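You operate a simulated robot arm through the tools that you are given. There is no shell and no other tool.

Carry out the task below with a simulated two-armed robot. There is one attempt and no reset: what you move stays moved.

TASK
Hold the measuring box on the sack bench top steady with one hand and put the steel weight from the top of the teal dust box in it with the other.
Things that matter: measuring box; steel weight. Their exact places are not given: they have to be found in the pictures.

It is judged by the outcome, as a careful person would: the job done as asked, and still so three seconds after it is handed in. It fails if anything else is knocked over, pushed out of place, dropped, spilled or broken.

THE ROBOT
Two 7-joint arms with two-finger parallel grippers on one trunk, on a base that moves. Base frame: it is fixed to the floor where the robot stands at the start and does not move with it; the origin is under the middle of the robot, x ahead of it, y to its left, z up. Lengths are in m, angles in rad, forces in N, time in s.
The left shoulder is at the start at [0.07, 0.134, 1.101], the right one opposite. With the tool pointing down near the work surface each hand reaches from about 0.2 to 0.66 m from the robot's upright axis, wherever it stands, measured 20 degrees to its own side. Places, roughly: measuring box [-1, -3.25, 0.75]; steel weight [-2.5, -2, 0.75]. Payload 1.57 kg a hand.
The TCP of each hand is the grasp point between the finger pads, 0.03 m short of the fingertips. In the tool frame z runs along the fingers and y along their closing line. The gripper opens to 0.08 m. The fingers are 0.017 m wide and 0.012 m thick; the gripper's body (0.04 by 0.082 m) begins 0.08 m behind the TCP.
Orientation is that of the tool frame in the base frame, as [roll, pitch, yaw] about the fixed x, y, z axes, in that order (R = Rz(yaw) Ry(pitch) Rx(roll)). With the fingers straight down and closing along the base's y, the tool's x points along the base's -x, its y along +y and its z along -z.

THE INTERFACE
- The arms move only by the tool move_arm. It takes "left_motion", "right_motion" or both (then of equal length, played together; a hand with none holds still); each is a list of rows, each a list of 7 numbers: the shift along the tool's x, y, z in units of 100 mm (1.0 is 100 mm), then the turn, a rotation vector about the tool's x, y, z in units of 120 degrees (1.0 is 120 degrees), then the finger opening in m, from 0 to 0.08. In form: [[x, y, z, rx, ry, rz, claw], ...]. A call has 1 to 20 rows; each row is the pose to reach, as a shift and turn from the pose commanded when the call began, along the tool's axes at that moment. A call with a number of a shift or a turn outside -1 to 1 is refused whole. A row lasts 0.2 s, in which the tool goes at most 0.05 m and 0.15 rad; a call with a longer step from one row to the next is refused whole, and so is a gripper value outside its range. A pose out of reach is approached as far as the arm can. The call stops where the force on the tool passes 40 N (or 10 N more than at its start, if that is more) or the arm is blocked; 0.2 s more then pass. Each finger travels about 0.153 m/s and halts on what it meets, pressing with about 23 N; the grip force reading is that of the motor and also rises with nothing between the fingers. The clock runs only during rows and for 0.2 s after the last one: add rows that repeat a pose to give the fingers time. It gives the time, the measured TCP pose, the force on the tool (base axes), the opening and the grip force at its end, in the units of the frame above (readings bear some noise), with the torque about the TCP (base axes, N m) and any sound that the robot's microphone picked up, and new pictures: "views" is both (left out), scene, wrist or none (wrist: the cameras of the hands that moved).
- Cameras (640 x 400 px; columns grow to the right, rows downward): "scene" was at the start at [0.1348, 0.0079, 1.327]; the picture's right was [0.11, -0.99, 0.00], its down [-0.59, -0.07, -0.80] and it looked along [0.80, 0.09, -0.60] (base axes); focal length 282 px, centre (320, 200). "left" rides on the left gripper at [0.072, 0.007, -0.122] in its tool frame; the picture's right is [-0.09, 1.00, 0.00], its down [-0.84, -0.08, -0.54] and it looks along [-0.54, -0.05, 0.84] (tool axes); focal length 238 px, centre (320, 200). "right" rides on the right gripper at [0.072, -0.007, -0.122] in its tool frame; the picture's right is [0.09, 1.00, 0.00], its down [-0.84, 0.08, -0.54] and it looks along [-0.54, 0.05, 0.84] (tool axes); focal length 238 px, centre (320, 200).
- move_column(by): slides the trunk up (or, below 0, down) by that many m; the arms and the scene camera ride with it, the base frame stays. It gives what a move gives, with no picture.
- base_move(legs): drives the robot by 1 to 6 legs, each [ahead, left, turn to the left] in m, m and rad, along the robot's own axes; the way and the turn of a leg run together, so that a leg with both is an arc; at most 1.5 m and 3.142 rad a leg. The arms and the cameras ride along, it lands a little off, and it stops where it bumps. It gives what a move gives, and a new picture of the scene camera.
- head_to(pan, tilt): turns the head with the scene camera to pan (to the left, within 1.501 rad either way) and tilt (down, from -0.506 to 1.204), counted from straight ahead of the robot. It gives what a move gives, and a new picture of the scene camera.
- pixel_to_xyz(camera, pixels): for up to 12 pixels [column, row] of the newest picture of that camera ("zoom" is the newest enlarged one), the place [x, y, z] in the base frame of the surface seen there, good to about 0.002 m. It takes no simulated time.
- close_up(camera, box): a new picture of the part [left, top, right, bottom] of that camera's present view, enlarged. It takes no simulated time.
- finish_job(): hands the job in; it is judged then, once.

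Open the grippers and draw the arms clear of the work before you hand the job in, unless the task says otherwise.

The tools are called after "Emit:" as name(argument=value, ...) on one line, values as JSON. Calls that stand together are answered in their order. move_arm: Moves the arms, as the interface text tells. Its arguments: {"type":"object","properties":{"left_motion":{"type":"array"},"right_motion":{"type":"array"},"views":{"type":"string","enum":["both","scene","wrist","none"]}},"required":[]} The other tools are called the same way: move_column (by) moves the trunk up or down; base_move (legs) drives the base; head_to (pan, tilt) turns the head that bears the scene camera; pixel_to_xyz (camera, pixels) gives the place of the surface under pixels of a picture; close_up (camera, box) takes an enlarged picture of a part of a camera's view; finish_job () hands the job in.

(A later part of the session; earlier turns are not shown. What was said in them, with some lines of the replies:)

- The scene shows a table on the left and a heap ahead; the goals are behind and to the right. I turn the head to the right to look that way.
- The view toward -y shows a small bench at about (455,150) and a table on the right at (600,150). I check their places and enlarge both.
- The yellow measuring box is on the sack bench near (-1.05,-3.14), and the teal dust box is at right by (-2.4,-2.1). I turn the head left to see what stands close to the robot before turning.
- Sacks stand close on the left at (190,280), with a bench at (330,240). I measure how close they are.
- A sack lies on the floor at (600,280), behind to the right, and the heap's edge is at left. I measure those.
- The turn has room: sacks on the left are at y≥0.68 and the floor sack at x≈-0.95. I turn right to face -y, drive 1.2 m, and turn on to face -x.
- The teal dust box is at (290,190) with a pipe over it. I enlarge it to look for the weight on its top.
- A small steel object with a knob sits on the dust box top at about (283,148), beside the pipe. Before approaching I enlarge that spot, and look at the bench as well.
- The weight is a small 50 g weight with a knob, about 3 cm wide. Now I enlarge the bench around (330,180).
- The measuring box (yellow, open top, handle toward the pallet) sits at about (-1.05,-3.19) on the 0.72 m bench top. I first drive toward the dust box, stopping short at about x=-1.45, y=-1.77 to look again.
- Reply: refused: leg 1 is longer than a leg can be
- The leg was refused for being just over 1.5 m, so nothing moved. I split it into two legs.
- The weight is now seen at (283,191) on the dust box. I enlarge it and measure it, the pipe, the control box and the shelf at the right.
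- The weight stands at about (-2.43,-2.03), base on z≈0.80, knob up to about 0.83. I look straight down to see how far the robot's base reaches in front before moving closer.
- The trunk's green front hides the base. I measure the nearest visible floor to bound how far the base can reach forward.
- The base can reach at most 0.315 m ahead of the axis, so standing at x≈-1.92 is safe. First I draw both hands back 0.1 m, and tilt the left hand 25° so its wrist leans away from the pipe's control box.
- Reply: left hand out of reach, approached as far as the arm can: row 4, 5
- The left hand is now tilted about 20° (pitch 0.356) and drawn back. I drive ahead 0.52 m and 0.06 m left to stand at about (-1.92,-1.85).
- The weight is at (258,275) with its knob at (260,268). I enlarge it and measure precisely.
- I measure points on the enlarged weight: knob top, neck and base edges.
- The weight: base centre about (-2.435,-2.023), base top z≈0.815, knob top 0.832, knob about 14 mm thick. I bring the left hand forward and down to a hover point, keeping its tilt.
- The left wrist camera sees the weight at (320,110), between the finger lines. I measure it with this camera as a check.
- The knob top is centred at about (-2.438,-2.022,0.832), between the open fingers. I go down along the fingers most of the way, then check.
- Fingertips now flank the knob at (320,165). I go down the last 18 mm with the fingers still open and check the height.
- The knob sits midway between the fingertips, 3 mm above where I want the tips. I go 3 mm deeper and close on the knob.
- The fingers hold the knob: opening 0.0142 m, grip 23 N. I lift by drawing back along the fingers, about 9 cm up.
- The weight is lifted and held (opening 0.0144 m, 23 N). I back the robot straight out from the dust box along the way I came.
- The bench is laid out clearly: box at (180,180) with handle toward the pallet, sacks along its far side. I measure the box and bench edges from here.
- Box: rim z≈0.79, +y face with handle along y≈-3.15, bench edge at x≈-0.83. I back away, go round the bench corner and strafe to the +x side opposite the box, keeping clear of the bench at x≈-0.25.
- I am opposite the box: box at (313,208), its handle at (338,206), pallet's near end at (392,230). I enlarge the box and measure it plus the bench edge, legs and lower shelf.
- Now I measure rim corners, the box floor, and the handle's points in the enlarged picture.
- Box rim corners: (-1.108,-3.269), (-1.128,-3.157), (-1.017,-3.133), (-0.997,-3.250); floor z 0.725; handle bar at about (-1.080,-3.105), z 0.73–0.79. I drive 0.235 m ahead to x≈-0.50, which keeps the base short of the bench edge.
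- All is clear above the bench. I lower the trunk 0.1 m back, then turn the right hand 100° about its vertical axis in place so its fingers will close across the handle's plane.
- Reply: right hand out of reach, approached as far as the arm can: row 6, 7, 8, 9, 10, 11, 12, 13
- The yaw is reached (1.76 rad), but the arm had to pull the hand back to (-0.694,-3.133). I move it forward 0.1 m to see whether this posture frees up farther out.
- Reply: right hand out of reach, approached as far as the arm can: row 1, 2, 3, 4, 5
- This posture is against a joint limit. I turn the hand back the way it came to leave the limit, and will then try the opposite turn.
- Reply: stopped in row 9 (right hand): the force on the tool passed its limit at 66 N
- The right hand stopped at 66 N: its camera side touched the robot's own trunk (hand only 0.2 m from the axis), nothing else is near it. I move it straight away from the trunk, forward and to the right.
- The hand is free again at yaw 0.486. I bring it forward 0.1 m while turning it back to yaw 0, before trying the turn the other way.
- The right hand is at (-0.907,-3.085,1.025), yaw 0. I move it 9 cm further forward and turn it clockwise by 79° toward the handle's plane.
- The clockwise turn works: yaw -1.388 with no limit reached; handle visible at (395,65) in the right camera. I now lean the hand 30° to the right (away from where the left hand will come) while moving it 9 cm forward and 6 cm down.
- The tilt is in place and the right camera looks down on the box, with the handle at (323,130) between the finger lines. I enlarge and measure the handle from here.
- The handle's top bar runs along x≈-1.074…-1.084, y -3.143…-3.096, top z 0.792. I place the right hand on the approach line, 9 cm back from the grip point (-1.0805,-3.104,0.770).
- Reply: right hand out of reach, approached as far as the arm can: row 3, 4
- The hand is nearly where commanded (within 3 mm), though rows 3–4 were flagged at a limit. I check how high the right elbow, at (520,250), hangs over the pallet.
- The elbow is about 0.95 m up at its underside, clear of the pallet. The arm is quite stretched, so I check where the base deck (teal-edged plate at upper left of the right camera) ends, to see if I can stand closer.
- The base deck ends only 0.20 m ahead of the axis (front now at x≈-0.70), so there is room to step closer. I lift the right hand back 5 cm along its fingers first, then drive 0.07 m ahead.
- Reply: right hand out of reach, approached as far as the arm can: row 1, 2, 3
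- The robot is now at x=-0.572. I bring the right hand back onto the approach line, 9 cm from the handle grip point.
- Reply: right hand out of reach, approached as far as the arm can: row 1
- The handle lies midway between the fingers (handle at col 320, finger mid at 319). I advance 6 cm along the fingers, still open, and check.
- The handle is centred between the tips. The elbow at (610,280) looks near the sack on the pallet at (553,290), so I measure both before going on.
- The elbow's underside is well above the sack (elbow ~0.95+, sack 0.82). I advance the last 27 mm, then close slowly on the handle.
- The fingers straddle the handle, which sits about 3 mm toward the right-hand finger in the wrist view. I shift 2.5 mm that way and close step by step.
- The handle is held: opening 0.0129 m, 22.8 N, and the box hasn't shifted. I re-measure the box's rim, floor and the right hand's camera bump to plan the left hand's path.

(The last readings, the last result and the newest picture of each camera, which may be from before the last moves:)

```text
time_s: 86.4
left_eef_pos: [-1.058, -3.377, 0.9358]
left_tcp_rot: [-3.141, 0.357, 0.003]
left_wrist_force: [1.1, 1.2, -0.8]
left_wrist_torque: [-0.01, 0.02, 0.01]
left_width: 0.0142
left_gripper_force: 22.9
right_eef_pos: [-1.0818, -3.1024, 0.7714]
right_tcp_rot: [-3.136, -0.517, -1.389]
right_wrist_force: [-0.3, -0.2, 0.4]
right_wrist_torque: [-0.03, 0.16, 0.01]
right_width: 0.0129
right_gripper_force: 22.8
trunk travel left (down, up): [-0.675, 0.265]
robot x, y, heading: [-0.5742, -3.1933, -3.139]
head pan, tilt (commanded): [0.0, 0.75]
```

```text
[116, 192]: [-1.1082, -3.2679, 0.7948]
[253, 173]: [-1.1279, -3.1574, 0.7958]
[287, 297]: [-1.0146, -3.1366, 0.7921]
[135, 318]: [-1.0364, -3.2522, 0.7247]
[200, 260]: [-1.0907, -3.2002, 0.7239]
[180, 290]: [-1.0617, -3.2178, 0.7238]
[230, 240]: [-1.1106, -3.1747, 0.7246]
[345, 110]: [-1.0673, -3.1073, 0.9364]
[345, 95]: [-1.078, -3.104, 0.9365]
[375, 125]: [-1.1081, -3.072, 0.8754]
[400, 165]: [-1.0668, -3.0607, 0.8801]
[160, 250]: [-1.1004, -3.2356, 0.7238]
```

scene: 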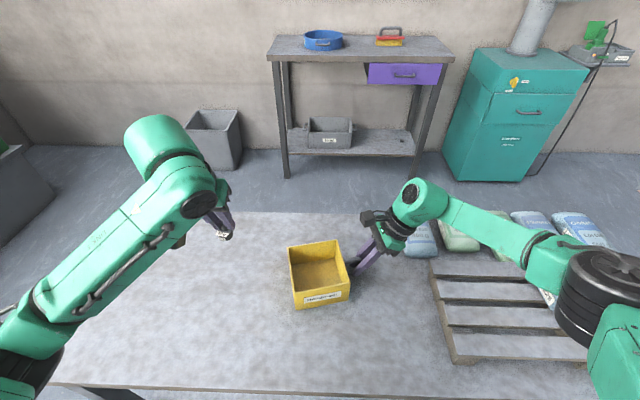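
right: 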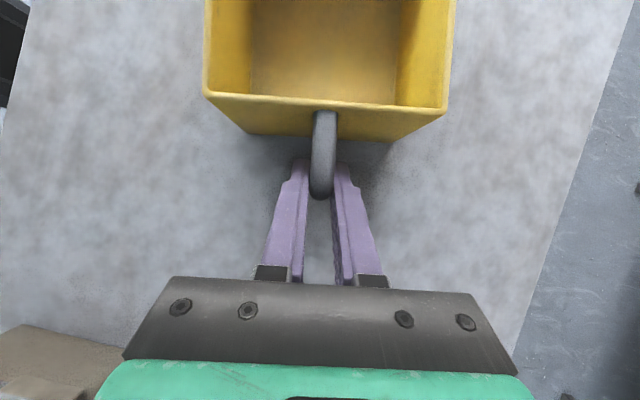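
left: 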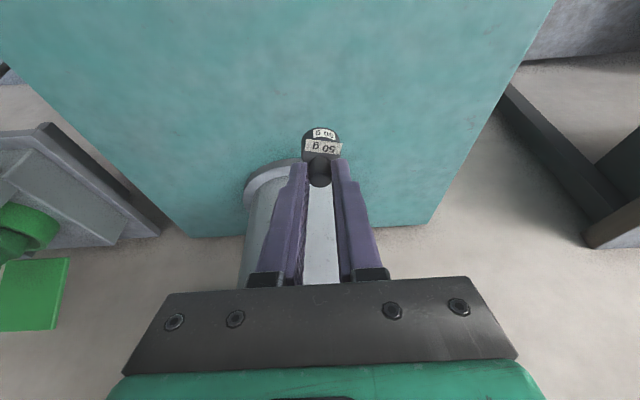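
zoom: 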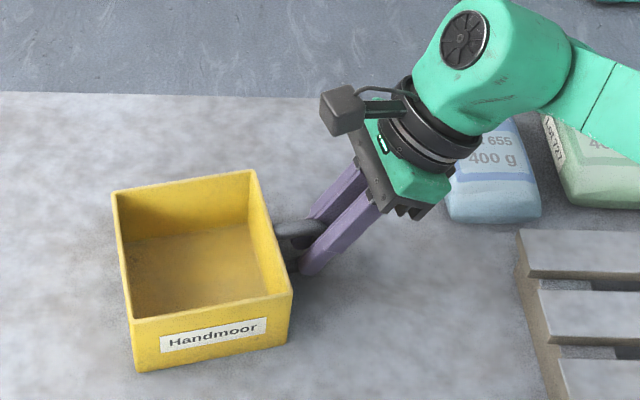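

The box is unmoved, floor z≈0.724; the right hand's camera bump is at (-1.07,-3.107,0.936). I bring the left hand toward the box at its present height, first 9 cm to the right.

Emit:
move_arm(left_motion=[[0, -0.2, 0, 0, 0, 0, 0.0], [0, -0.45, 0, 0, 0, 0, 0.0], [0, -0.7, 0, 0, 0, 0, 0.0], [0, -0.9, 0, 0, 0, 0, 0.0], [0, -0.9, 0, 0, 0, 0, 0.0]])

```text
time_s: 87.6
left_eef_pos: [-1.0613, -3.2873, 0.9378]
left_tcp_rot: [3.141, 0.355, 0.003]
left_wrist_force: [-0.3, -0.1, -1.0]
left_wrist_torque: [0.01, -0.02, 0.0]
left_width: 0.0145
left_gripper_force: 23.1
right_eef_pos: [-1.0821, -3.1024, 0.7707]
right_tcp_rot: [-3.138, -0.519, -1.389]
right_wrist_force: [0.9, -0.3, 0.4]
right_wrist_torque: [-0.07, 0.11, 0.0]
right_width: 0.0127
right_gripper_force: 22.9
trunk travel left (down, up): [-0.675, 0.265]
robot x, y, heading: [-0.5742, -3.193, -3.133]
head pan, tilt (commanded): [0.0, 0.75]
```

scene: 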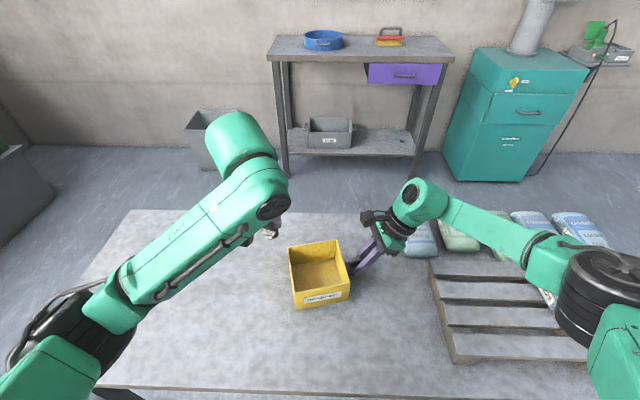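
left: 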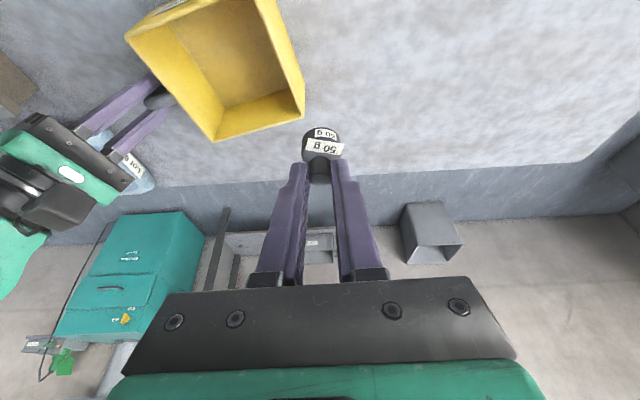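

The weight is still upright in the grip and the left view shows the box at (220,70). I move the remaining 7.4 cm to be above the box.

Emit:
move_arm(left_motion=[[0.03, -0.2, 0.01, 0, 0, 0, 0.0], [0.05, -0.4, 0.03, 0, 0, 0, 0.0], [0.07, -0.6, 0.04, 0, 0, 0, 0.0], [0.087, -0.743, 0.053, 0, 0, 0, 0.0], [0.087, -0.743, 0.053, 0, 0, 0, 0.0]])

Emit:
close_up(camera="left", box=[160, 0, 440, 200])

Emit:
close_up(camera="scene", box=[220, 120, 440, 320])

```text
time_s: 88.8
left_eef_pos: [-1.0553, -3.2134, 0.9276]
left_tcp_rot: [3.141, 0.357, 0.002]
left_wrist_force: [-0.2, 1.1, -0.8]
left_wrist_torque: [0.02, 0.01, 0.01]
left_width: 0.0142
left_gripper_force: 22.8
right_eef_pos: [-1.0817, -3.1024, 0.7709]
right_tcp_rot: [-3.136, -0.519, -1.388]
right_wrist_force: [0.3, 0.3, 1.1]
right_wrist_torque: [-0.04, 0.11, -0.01]
right_width: 0.0128
right_gripper_force: 23.1
trunk travel left (down, up): [-0.675, 0.265]
robot x, y, heading: [-0.5756, -3.1915, -3.132]
head pan, tilt (commanded): [0.0, 0.75]
```

scene: 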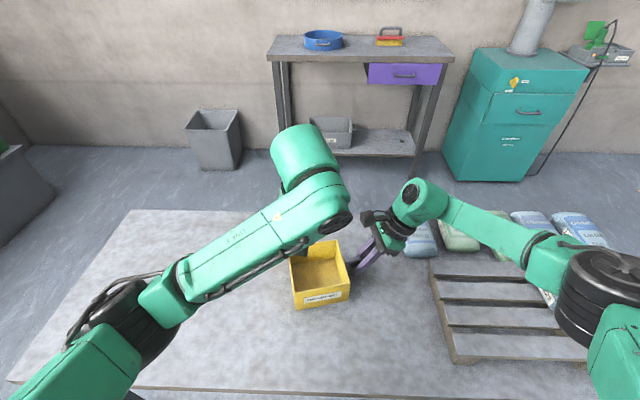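
left: 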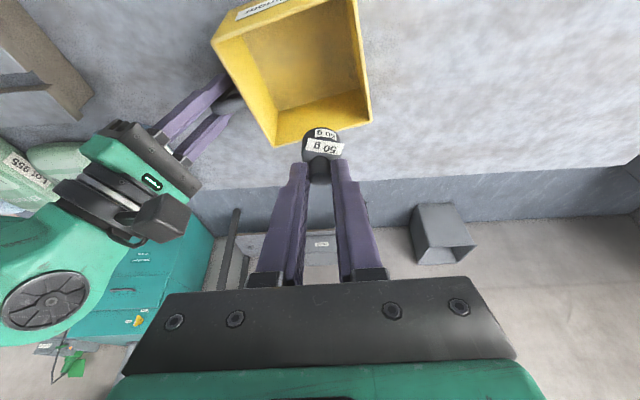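

```text
2.00 times, centred on (300, 100) of left
```

zoom: 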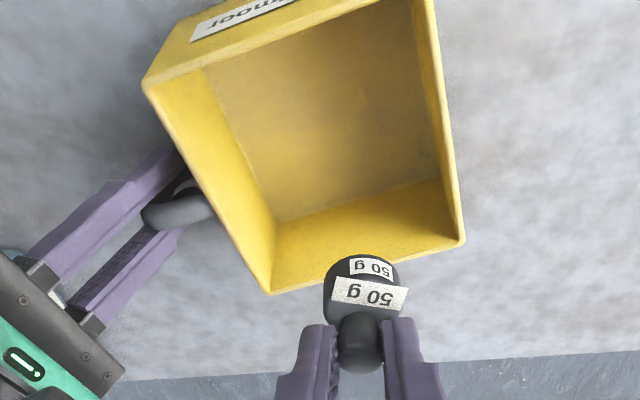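

```text
2.00 times, centred on (330, 220) of scene
```

zoom: 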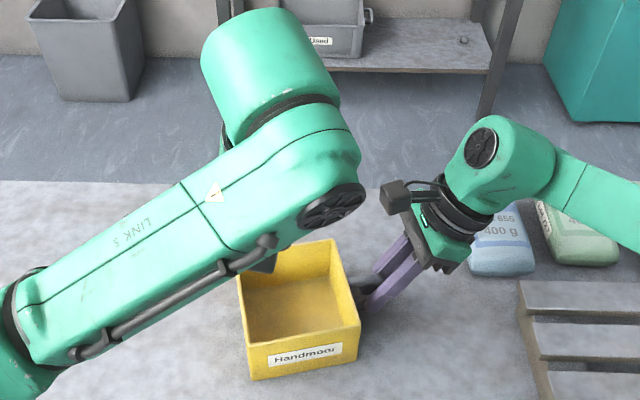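

Left hand is over the box. Its wrist joint at (335,222) will come down near the right hand's camera at (372,217), so I measure the gap between them.

Emit:
pixel_to_xyz(camera="scene", pixels=[[335, 220], [348, 218], [350, 210], [345, 185], [320, 235], [340, 228], [365, 217], [372, 225], [305, 250], [310, 245], [362, 213], [400, 195]])

Emit:
pixel_to_xyz(camera="left", pixels=[[175, 210], [188, 215], [190, 205], [160, 195], [275, 100], [320, 60], [360, 110], [300, 130], [340, 120], [200, 180]])

```text
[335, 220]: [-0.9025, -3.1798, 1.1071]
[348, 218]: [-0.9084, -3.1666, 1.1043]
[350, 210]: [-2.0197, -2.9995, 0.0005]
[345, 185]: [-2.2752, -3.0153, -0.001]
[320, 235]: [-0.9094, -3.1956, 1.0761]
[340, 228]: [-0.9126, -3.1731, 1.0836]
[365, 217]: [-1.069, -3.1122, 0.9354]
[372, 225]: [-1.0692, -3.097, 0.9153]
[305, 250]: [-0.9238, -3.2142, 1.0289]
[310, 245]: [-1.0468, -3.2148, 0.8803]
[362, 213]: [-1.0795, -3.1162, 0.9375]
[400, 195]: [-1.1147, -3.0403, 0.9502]
```

```text
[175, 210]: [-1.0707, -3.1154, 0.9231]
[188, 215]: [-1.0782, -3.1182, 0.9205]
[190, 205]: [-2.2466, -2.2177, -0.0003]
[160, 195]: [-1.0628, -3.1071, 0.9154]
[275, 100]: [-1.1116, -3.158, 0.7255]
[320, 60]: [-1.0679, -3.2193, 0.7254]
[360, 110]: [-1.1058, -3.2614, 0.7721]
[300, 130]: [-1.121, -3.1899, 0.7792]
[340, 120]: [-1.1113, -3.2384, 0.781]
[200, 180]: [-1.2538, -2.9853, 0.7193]
```

The hands keep a 5 cm gap in y and 16 cm at the wrists. I lower the left hand straight down 10 cm, bringing the weight just below the rim.

Emit:
move_arm(left_motion=[[0.07, 0, 0.19, 0, 0, 0, 0.0], [0.14, 0, 0.38, 0, 0, 0, 0.0], [0.21, 0, 0.56, 0, 0, 0, 0.0], [0.28, 0, 0.75, 0, 0, 0, 0.0], [0.35, 0, 0.937, 0, 0, 0, 0.0], [0.35, 0, 0.937, 0, 0, 0, 0.0]])

Emit:
close_up(camera="left", box=[160, 0, 440, 200])

Emit:
close_up(camera="scene", box=[220, 150, 440, 330])

```text
time_s: 90.2
left_eef_pos: [-1.0546, -3.2125, 0.8268]
left_tcp_rot: [-3.142, 0.357, 0.003]
left_wrist_force: [0.5, -0.9, -0.8]
left_wrist_torque: [0.02, -0.02, 0.01]
left_width: 0.0142
left_gripper_force: 23.2
right_eef_pos: [-1.0811, -3.1031, 0.771]
right_tcp_rot: [-3.135, -0.519, -1.389]
right_wrist_force: [-0.4, 0.9, 0.4]
right_wrist_torque: [-0.03, 0.16, -0.02]
right_width: 0.0129
right_gripper_force: 23.1
trunk travel left (down, up): [-0.675, 0.265]
robot x, y, heading: [-0.5715, -3.1967, -3.135]
head pan, tilt (commanded): [0.0, 0.75]
```

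scene: 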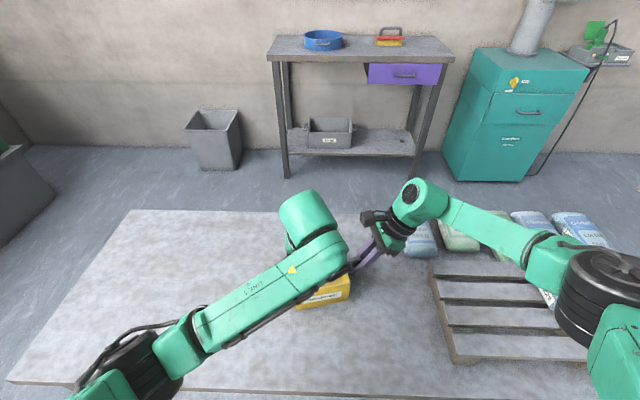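
left: 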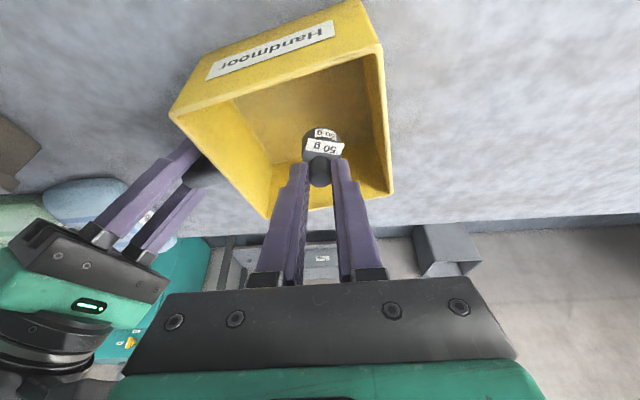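

```text
2.00 times, centred on (300, 100) of left
```

zoom: 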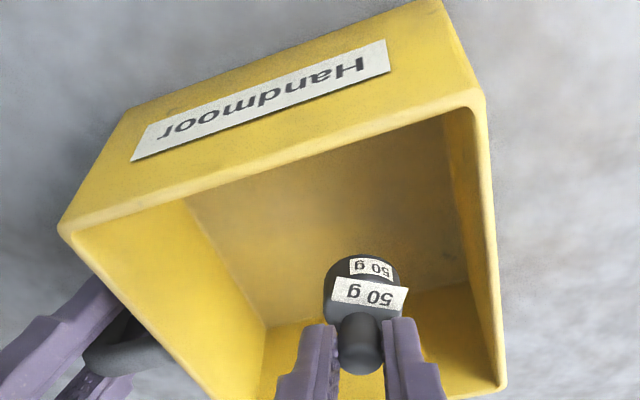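

```text
2.22 times, centred on (330, 240) of scene
```

zoom: 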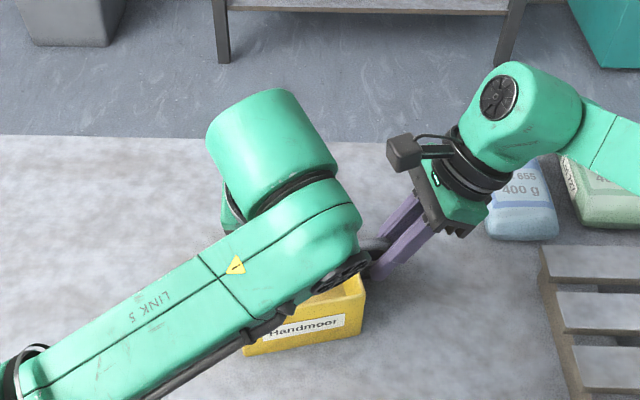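

The weight is inside the rim. I check the left wrist's and forearm's heights over the box rim and bench before the last 5 cm.

Emit:
pixel_to_xyz(camera="scene", pixels=[[355, 262], [340, 272], [310, 295], [250, 320], [160, 370], [120, 370], [200, 345], [330, 280]])

Emit:
pixel_to_xyz(camera="left", pixels=[[260, 150], [380, 150], [300, 110], [340, 190], [280, 195], [350, 120], [365, 160], [388, 190]])

```text
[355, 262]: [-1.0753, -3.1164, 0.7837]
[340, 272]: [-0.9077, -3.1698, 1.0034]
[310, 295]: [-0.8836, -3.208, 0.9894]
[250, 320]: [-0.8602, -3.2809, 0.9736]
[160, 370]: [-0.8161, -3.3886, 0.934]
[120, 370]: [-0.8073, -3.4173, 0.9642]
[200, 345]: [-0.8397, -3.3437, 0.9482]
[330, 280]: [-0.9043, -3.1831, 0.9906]
```

```text
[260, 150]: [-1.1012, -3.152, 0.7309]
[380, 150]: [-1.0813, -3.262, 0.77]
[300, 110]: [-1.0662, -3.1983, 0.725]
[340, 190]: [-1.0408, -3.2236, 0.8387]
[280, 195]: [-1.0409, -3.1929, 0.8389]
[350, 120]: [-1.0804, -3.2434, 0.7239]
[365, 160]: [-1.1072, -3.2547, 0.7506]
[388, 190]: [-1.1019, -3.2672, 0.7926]
```

Everything on the left arm is above 0.85 m, clear of the bench, and the weight sits over free floor in the box. I lower it a further 5 cm to about 2 mm above the box floor, shifting 6 mm toward the middle.

Emit:
move_arm(left_motion=[[0.05, -0.02, 0.14, 0, 0, 0, 0.0], [0.1, -0.045, 0.28, 0, 0, 0, 0.0], [0.14, -0.065, 0.4, 0, 0, 0, 0.0], [0.172, -0.065, 0.5, 0, 0, 0, 0.0], [0.172, -0.065, 0.5, 0, 0, 0, 0.0]])

Emit:
close_up(camera="left", box=[180, 40, 440, 220])

```text
time_s: 91.4
left_eef_pos: [-1.0534, -3.2052, 0.7748]
left_tcp_rot: [-3.142, 0.357, 0.004]
left_wrist_force: [0.4, 0.9, -0.3]
left_wrist_torque: [-0.01, 0.01, 0.01]
left_width: 0.0144
left_gripper_force: 23.1
right_eef_pos: [-1.0806, -3.1024, 0.7699]
right_tcp_rot: [-3.136, -0.516, -1.388]
right_wrist_force: [-0.2, 1.3, 0.5]
right_wrist_torque: [-0.02, 0.12, 0.0]
right_width: 0.0125
right_gripper_force: 23.0
trunk travel left (down, up): [-0.675, 0.265]
robot x, y, heading: [-0.5745, -3.1928, -3.139]
head pan, tilt (commanded): [0.0, 0.75]
```

scene: 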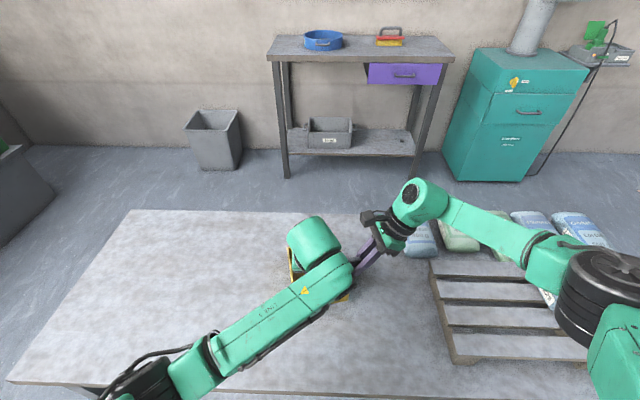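
left: 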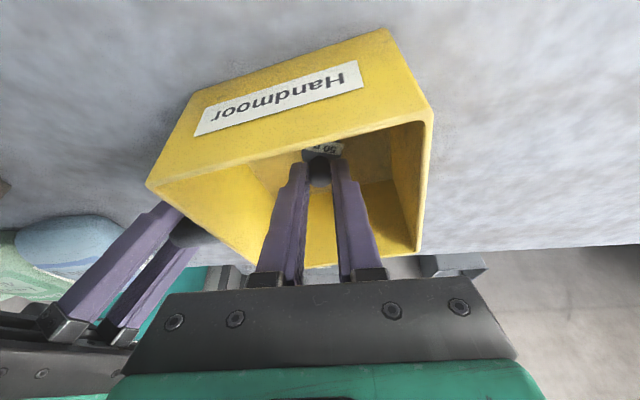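

```text
2.22 times, centred on (310, 130) of left
```

zoom: 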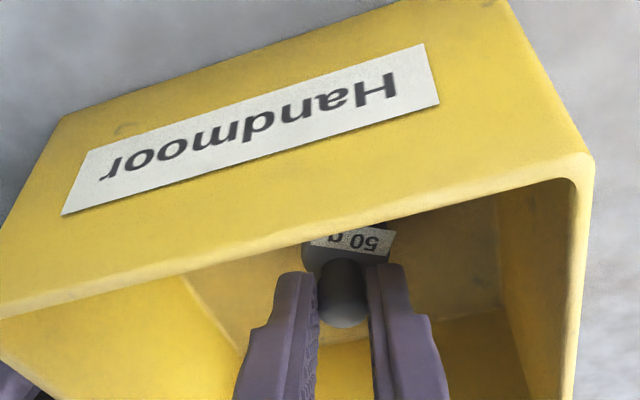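

The weight is about 3 mm above the box floor, inside the box. I lower in 1 mm steps to touch the floor, without opening yet.

Emit:
move_arm(left_motion=[[0.003, 0, 0.01, 0, 0, 0, 0.0], [0.007, 0, 0.019, 0, 0, 0, 0.0], [0.01, 0, 0.027, 0, 0, 0, 0.0], [0.01, 0, 0.027, 0, 0, 0, 0.0]], views="wrist")

```text
time_s: 92.4
left_eef_pos: [-1.055, -3.2059, 0.772]
left_tcp_rot: [3.141, 0.355, 0.003]
left_wrist_force: [0.1, 0.3, -0.8]
left_wrist_torque: [-0.04, 0.0, 0.01]
left_width: 0.0143
left_gripper_force: 23.1
right_eef_pos: [-1.0825, -3.102, 0.7697]
right_tcp_rot: [-3.137, -0.518, -1.389]
right_wrist_force: [-0.9, 0.6, 1.3]
right_wrist_torque: [-0.02, 0.15, 0.01]
right_width: 0.0128
right_gripper_force: 23.2
trunk travel left (down, up): [-0.675, 0.265]
robot x, y, heading: [-0.5732, -3.1914, -3.143]
head pan, tilt (commanded): [0.0, 0.75]
```

left: 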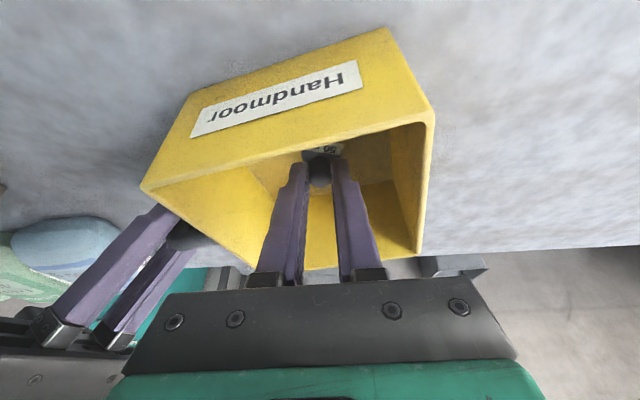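

No contact force yet at z=0.772. I lower another 1.5 mm in small steps.

Emit:
move_arm(left_motion=[[0.003, 0, 0.007, 0, 0, 0, 0.0], [0.005, 0, 0.014, 0, 0, 0, 0.0], [0.005, 0, 0.014, 0, 0, 0, 0.0]], views="none")

```text
time_s: 93.2
left_eef_pos: [-1.0536, -3.2055, 0.7727]
left_tcp_rot: [-3.14, 0.361, 0.004]
left_wrist_force: [2.7, 1.3, 14.8]
left_wrist_torque: [0.02, -0.09, -0.02]
left_width: 0.0143
left_gripper_force: 22.7
right_eef_pos: [-1.0825, -3.1021, 0.7715]
right_tcp_rot: [-3.138, -0.519, -1.388]
right_wrist_force: [-2.7, -1.7, -4.5]
right_wrist_torque: [0.13, 0.16, -0.15]
right_width: 0.0128
right_gripper_force: 23.0
trunk travel left (down, up): [-0.675, 0.265]
robot x, y, heading: [-0.573, -3.1944, -3.136]
head pan, tilt (commanded): [0.0, 0.75]
```

Contact: 14.8 N upward, so the weight stands on the box floor. I ease off 1 mm and open the left fingers gently to 32 mm, while the right hand keeps holding.

Emit:
move_arm(left_motion=[[-0.003, 0, -0.01, 0, 0, 0, 0.0], [-0.003, 0, -0.01, 0, 0, 0, 0.013], [-0.003, 0, -0.01, 0, 0, 0, 0.018], [-0.003, 0, -0.01, 0, 0, 0, 0.024], [-0.003, 0, -0.01, 0, 0, 0, 0.032], [-0.003, 0, -0.01, 0, 0, 0, 0.032]], views="wrist")

Emit:
close_up(camera="left", box=[230, 100, 430, 260])

```text
time_s: 94.6
left_eef_pos: [-1.0547, -3.2062, 0.7699]
left_tcp_rot: [-3.141, 0.353, 0.004]
left_wrist_force: [-0.1, 0.0, 0.4]
left_wrist_torque: [0.0, -0.03, -0.02]
left_width: 0.0318
left_gripper_force: 0.0
right_eef_pos: [-1.0819, -3.1023, 0.7713]
right_tcp_rot: [-3.137, -0.521, -1.39]
right_wrist_force: [1.4, 0.5, -1.1]
right_wrist_torque: [-0.07, 0.15, -0.02]
right_width: 0.0126
right_gripper_force: 22.7
trunk travel left (down, up): [-0.675, 0.265]
robot x, y, heading: [-0.5735, -3.1953, -3.138]
head pan, tilt (commanded): [0.0, 0.75]
```

left: 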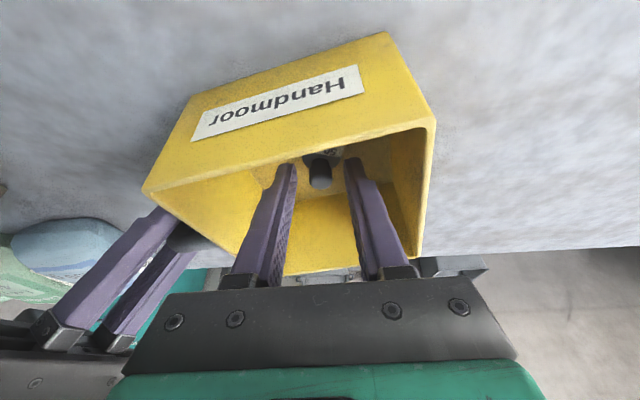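

```text
2.50 times, centred on (330, 180) of left
```

zoom: 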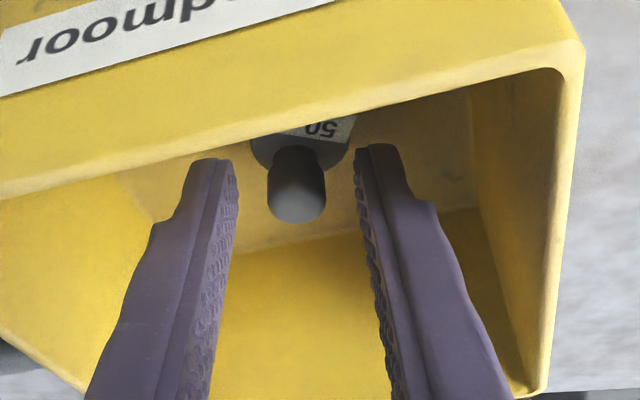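

The weight stands free on the box floor between the open fingers. I raise the left hand straight up, clear of the box.

Emit:
move_arm(left_motion=[[-0.05, 0, -0.14, 0, 0, 0, 0.032], [-0.12, 0, -0.32, 0, 0, 0, 0.032], [-0.2, 0, -0.53, 0, 0, 0, 0.032], [-0.28, 0, -0.75, 0, 0, 0, 0.032], [-0.35, 0, -0.937, 0, 0, 0, 0.032], [-0.35, 0, -0.937, 0, 0, 0, 0.032]], views="wrist")

```text
time_s: 96.0
left_eef_pos: [-1.0556, -3.2062, 0.8725]
left_tcp_rot: [-3.141, 0.356, 0.003]
left_wrist_force: [0.7, 0.6, 0.3]
left_wrist_torque: [0.02, -0.02, 0.01]
left_width: 0.0324
left_gripper_force: 0.1
right_eef_pos: [-1.0826, -3.1025, 0.7701]
right_tcp_rot: [-3.136, -0.518, -1.391]
right_wrist_force: [-0.2, 0.6, 0.0]
right_wrist_torque: [-0.2, 0.13, 0.02]
right_width: 0.0127
right_gripper_force: 22.9
trunk travel left (down, up): [-0.675, 0.265]
robot x, y, heading: [-0.5696, -3.1923, -3.141]
head pan, tilt (commanded): [0.0, 0.75]
```

left: 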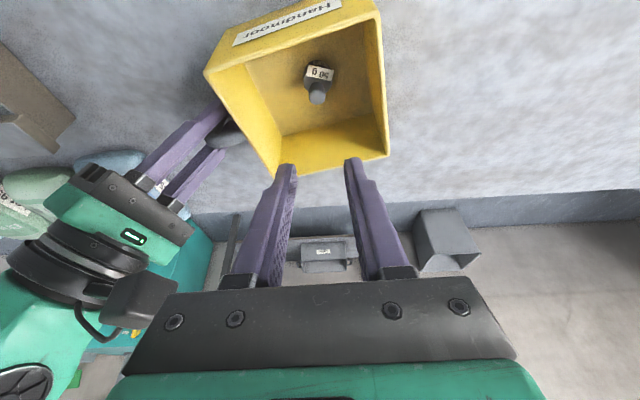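

The weight stands upright in the box at (318,80) and the left fingers are out. I raise the left hand a little more and move it off to the left, away from the box and the right hand.

Emit:
move_arm(left_motion=[[-0.08, 0, -0.2, 0, 0, 0, 0.032], [-0.16, 0, -0.4, 0, 0, 0, 0.04], [-0.18, 0.25, -0.5, 0, 0, 0, 0.05], [-0.18, 0.5, -0.5, 0, 0, 0, 0.06], [-0.18, 0.75, -0.5, 0, 0, 0, 0.06], [-0.18, 0.95, -0.5, 0, 0, 0, 0.06], [-0.18, 0.95, -0.5, 0, 0, 0, 0.06]])

Emit:
close_up(camera="scene", box=[270, 180, 430, 320])

```text
time_s: 97.6
left_eef_pos: [-1.0546, -3.3024, 0.9253]
left_tcp_rot: [3.141, 0.357, 0.004]
left_wrist_force: [0.5, -0.2, -0.2]
left_wrist_torque: [0.01, 0.0, 0.01]
left_width: 0.06
left_gripper_force: 0.1
right_eef_pos: [-1.0818, -3.1027, 0.7718]
right_tcp_rot: [-3.138, -0.518, -1.388]
right_wrist_force: [0.3, 0.1, 0.8]
right_wrist_torque: [0.03, 0.2, 0.05]
right_width: 0.0126
right_gripper_force: 22.9
trunk travel left (down, up): [-0.675, 0.265]
robot x, y, heading: [-0.5708, -3.1939, -3.138]
head pan, tilt (commanded): [0.0, 0.75]
```

scene: 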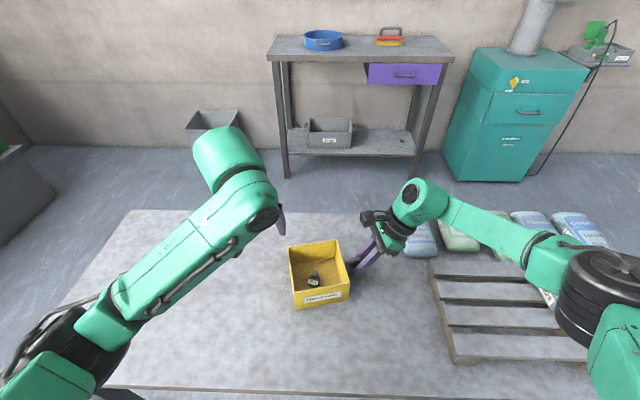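
left: 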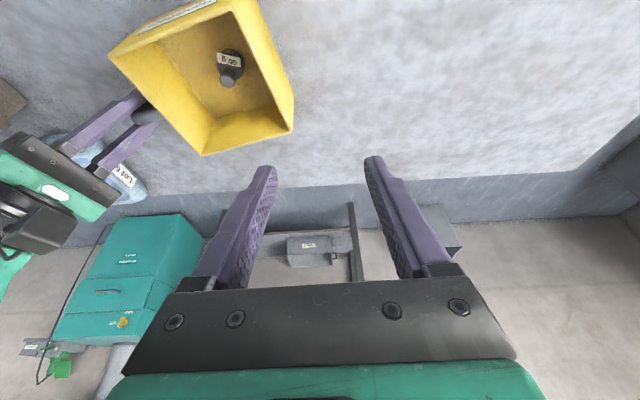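

```text
2.86 times, centred on (350, 250) of scene
```

zoom: 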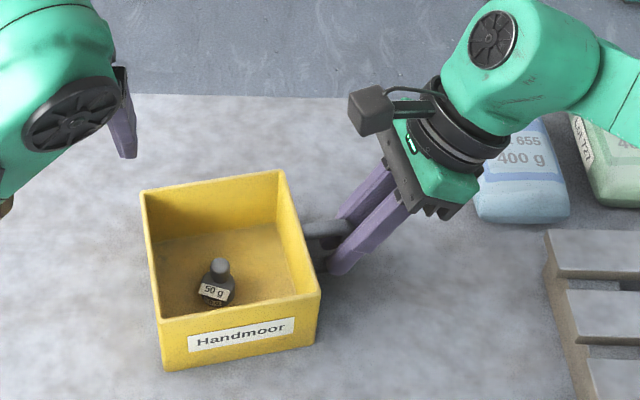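

The weight stands upright in the box, and the box is where it was. I now open the right hand gently and draw it back along its fingers from the handle.

Emit:
move_arm(right_motion=[[0, 0, 0, 0, 0, 0, 0.012], [0, 0, 0, 0, 0, 0, 0.018], [0, 0, 0, 0, 0, 0, 0.03], [0, 0, 0, 0, 0, 0, 0.045], [0, 0, 0, 0, 0, 0, 0.055], [0, 0, 0, 0, 0, 0, 0.055]], views="wrist")

```text
time_s: 99.0
left_eef_pos: [-1.0541, -3.3028, 0.925]
left_tcp_rot: [3.141, 0.355, 0.003]
left_wrist_force: [0.5, 1.0, -0.1]
left_wrist_torque: [0.03, -0.02, 0.02]
left_width: 0.0597
left_gripper_force: 0.0
right_eef_pos: [-1.0828, -3.1028, 0.7718]
right_tcp_rot: [-3.137, -0.519, -1.39]
right_wrist_force: [0.1, 0.2, -1.0]
right_wrist_torque: [0.03, -0.02, 0.0]
right_width: 0.0548
right_gripper_force: 0.0
trunk travel left (down, up): [-0.675, 0.265]
robot x, y, heading: [-0.5764, -3.1914, -3.138]
head pan, tilt (commanded): [0.0, 0.75]
```

right: 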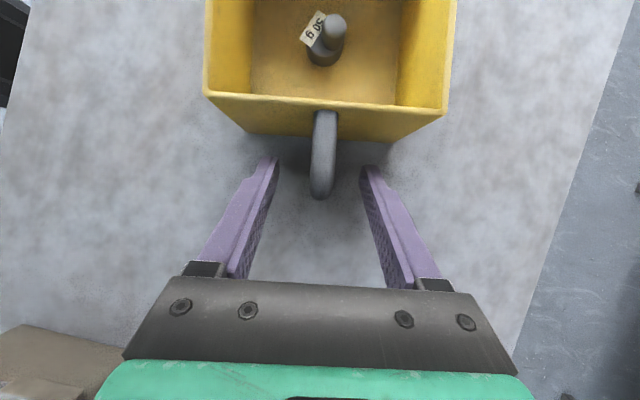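

The fingers are open, clear of the handle on both sides. I draw the right hand back 10 cm along its fingers.

Emit:
move_arm(right_motion=[[0, 0, -0.15, 0, 0, 0, 0.055], [0, 0, -0.35, 0, 0, 0, 0.055], [0, 0, -0.6, 0, 0, 0, 0.055], [0, 0, -0.8, 0, 0, 0, 0.055], [0, 0, -1.0, 0, 0, 0, 0.055], [0, 0, -1.0, 0, 0, 0, 0.055]])

```text
time_s: 100.4
left_eef_pos: [-1.0539, -3.3032, 0.9252]
left_tcp_rot: [-3.142, 0.353, 0.002]
left_wrist_force: [0.5, -0.2, -0.1]
left_wrist_torque: [0.01, 0.0, 0.04]
left_width: 0.0599
left_gripper_force: 0.1
right_eef_pos: [-1.0909, -3.0543, 0.8584]
right_tcp_rot: [-3.137, -0.518, -1.389]
right_wrist_force: [0.5, 0.0, 0.0]
right_wrist_torque: [0.02, 0.04, 0.03]
right_width: 0.0546
right_gripper_force: 0.0
trunk travel left (down, up): [-0.675, 0.265]
robot x, y, heading: [-0.5743, -3.1957, -3.135]
head pan, tilt (commanded): [0.0, 0.75]
```

scene: 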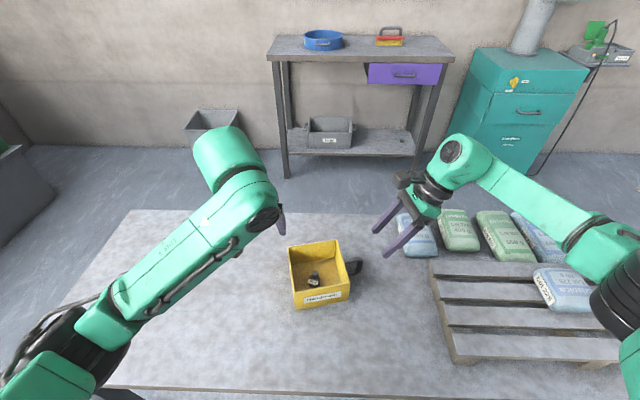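
right: 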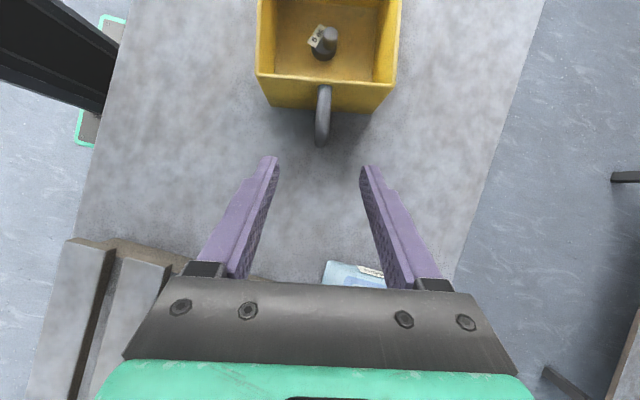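

Both hands are off and the box with the weight is undisturbed. I raise the trunk 0.2 m to lift both arms clear, then back the robot away from the bench.

Emit:
move_column(by=0.2)

Emit:
base_move(legs=[[-0.35, 0, 0]])

Emit:
close_up(camera="scene", box=[230, 120, 450, 280])

```text
time_s: 102.6
left_eef_pos: [-1.0533, -3.3006, 1.1243]
left_tcp_rot: [3.14, 0.357, 0.002]
left_wrist_force: [-0.1, 0.5, 0.0]
left_wrist_torque: [0.0, 0.0, 0.02]
left_width: 0.0599
left_gripper_force: 0.0
right_eef_pos: [-1.0902, -3.0534, 1.0588]
right_tcp_rot: [-3.137, -0.519, -1.39]
right_wrist_force: [0.6, 0.3, -0.4]
right_wrist_torque: [0.01, -0.04, -0.01]
right_width: 0.0548
right_gripper_force: 0.0
trunk travel left (down, up): [-0.875, 0.065]
robot x, y, heading: [-0.5755, -3.1893, -3.135]
head pan, tilt (commanded): [0.0, 0.75]
```

```text
time_s: 104.9
left_eef_pos: [-0.7065, -3.3023, 1.1235]
left_tcp_rot: [-3.14, 0.354, 0.008]
left_wrist_force: [-0.4, 0.1, -0.4]
left_wrist_torque: [0.01, 0.01, -0.01]
left_width: 0.06
left_gripper_force: 0.1
right_eef_pos: [-0.745, -3.0538, 1.0571]
right_tcp_rot: [-3.134, -0.521, -1.384]
right_wrist_force: [0.1, 0.1, -0.4]
right_wrist_torque: [-0.02, -0.01, -0.05]
right_width: 0.0549
right_gripper_force: 0.0
trunk travel left (down, up): [-0.875, 0.065]
robot x, y, heading: [-0.2263, -3.1888, -3.133]
head pan, tilt (commanded): [0.0, 0.75]
```

scene: 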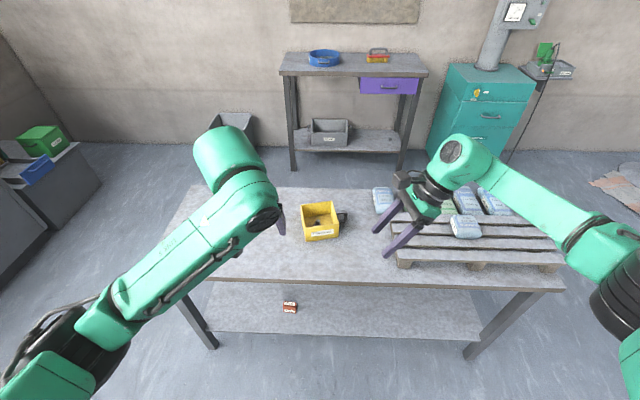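

```text
2.50 times, centred on (340, 200) of scene
```

zoom: 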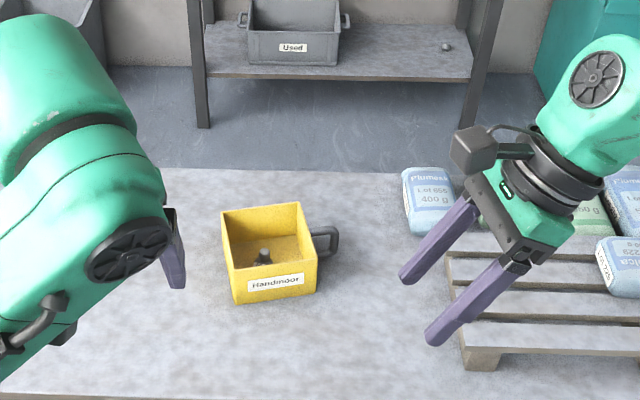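

The weight stands upright in the measuring box at (320,222). Nothing else in view has moved, and both hands are open and clear of the bench, so I hand the job in.

Emit:
finish_job()

```text
The job is handed in.
```

The 50 g steel weight now stands upright inside the yellow measuring box on the sack bench, and I have handed the job in.

The right hand held the box by its handle the whole time the left hand set the weight down on the box floor. The box stayed where it was, and nothing else on the bench or the dust box looked disturbed in the last pictures.

- **Self-contact:** early on, while I was turning the right hand, a move stopped at 66 N. It appears the hand brushed the robot's own trunk, as nothing else was within reach. I moved it away and turned it the other way without further trouble.
- **End state:** both grippers are open, the trunk is raised, and the robot has backed about 0.35 m away from the bench.
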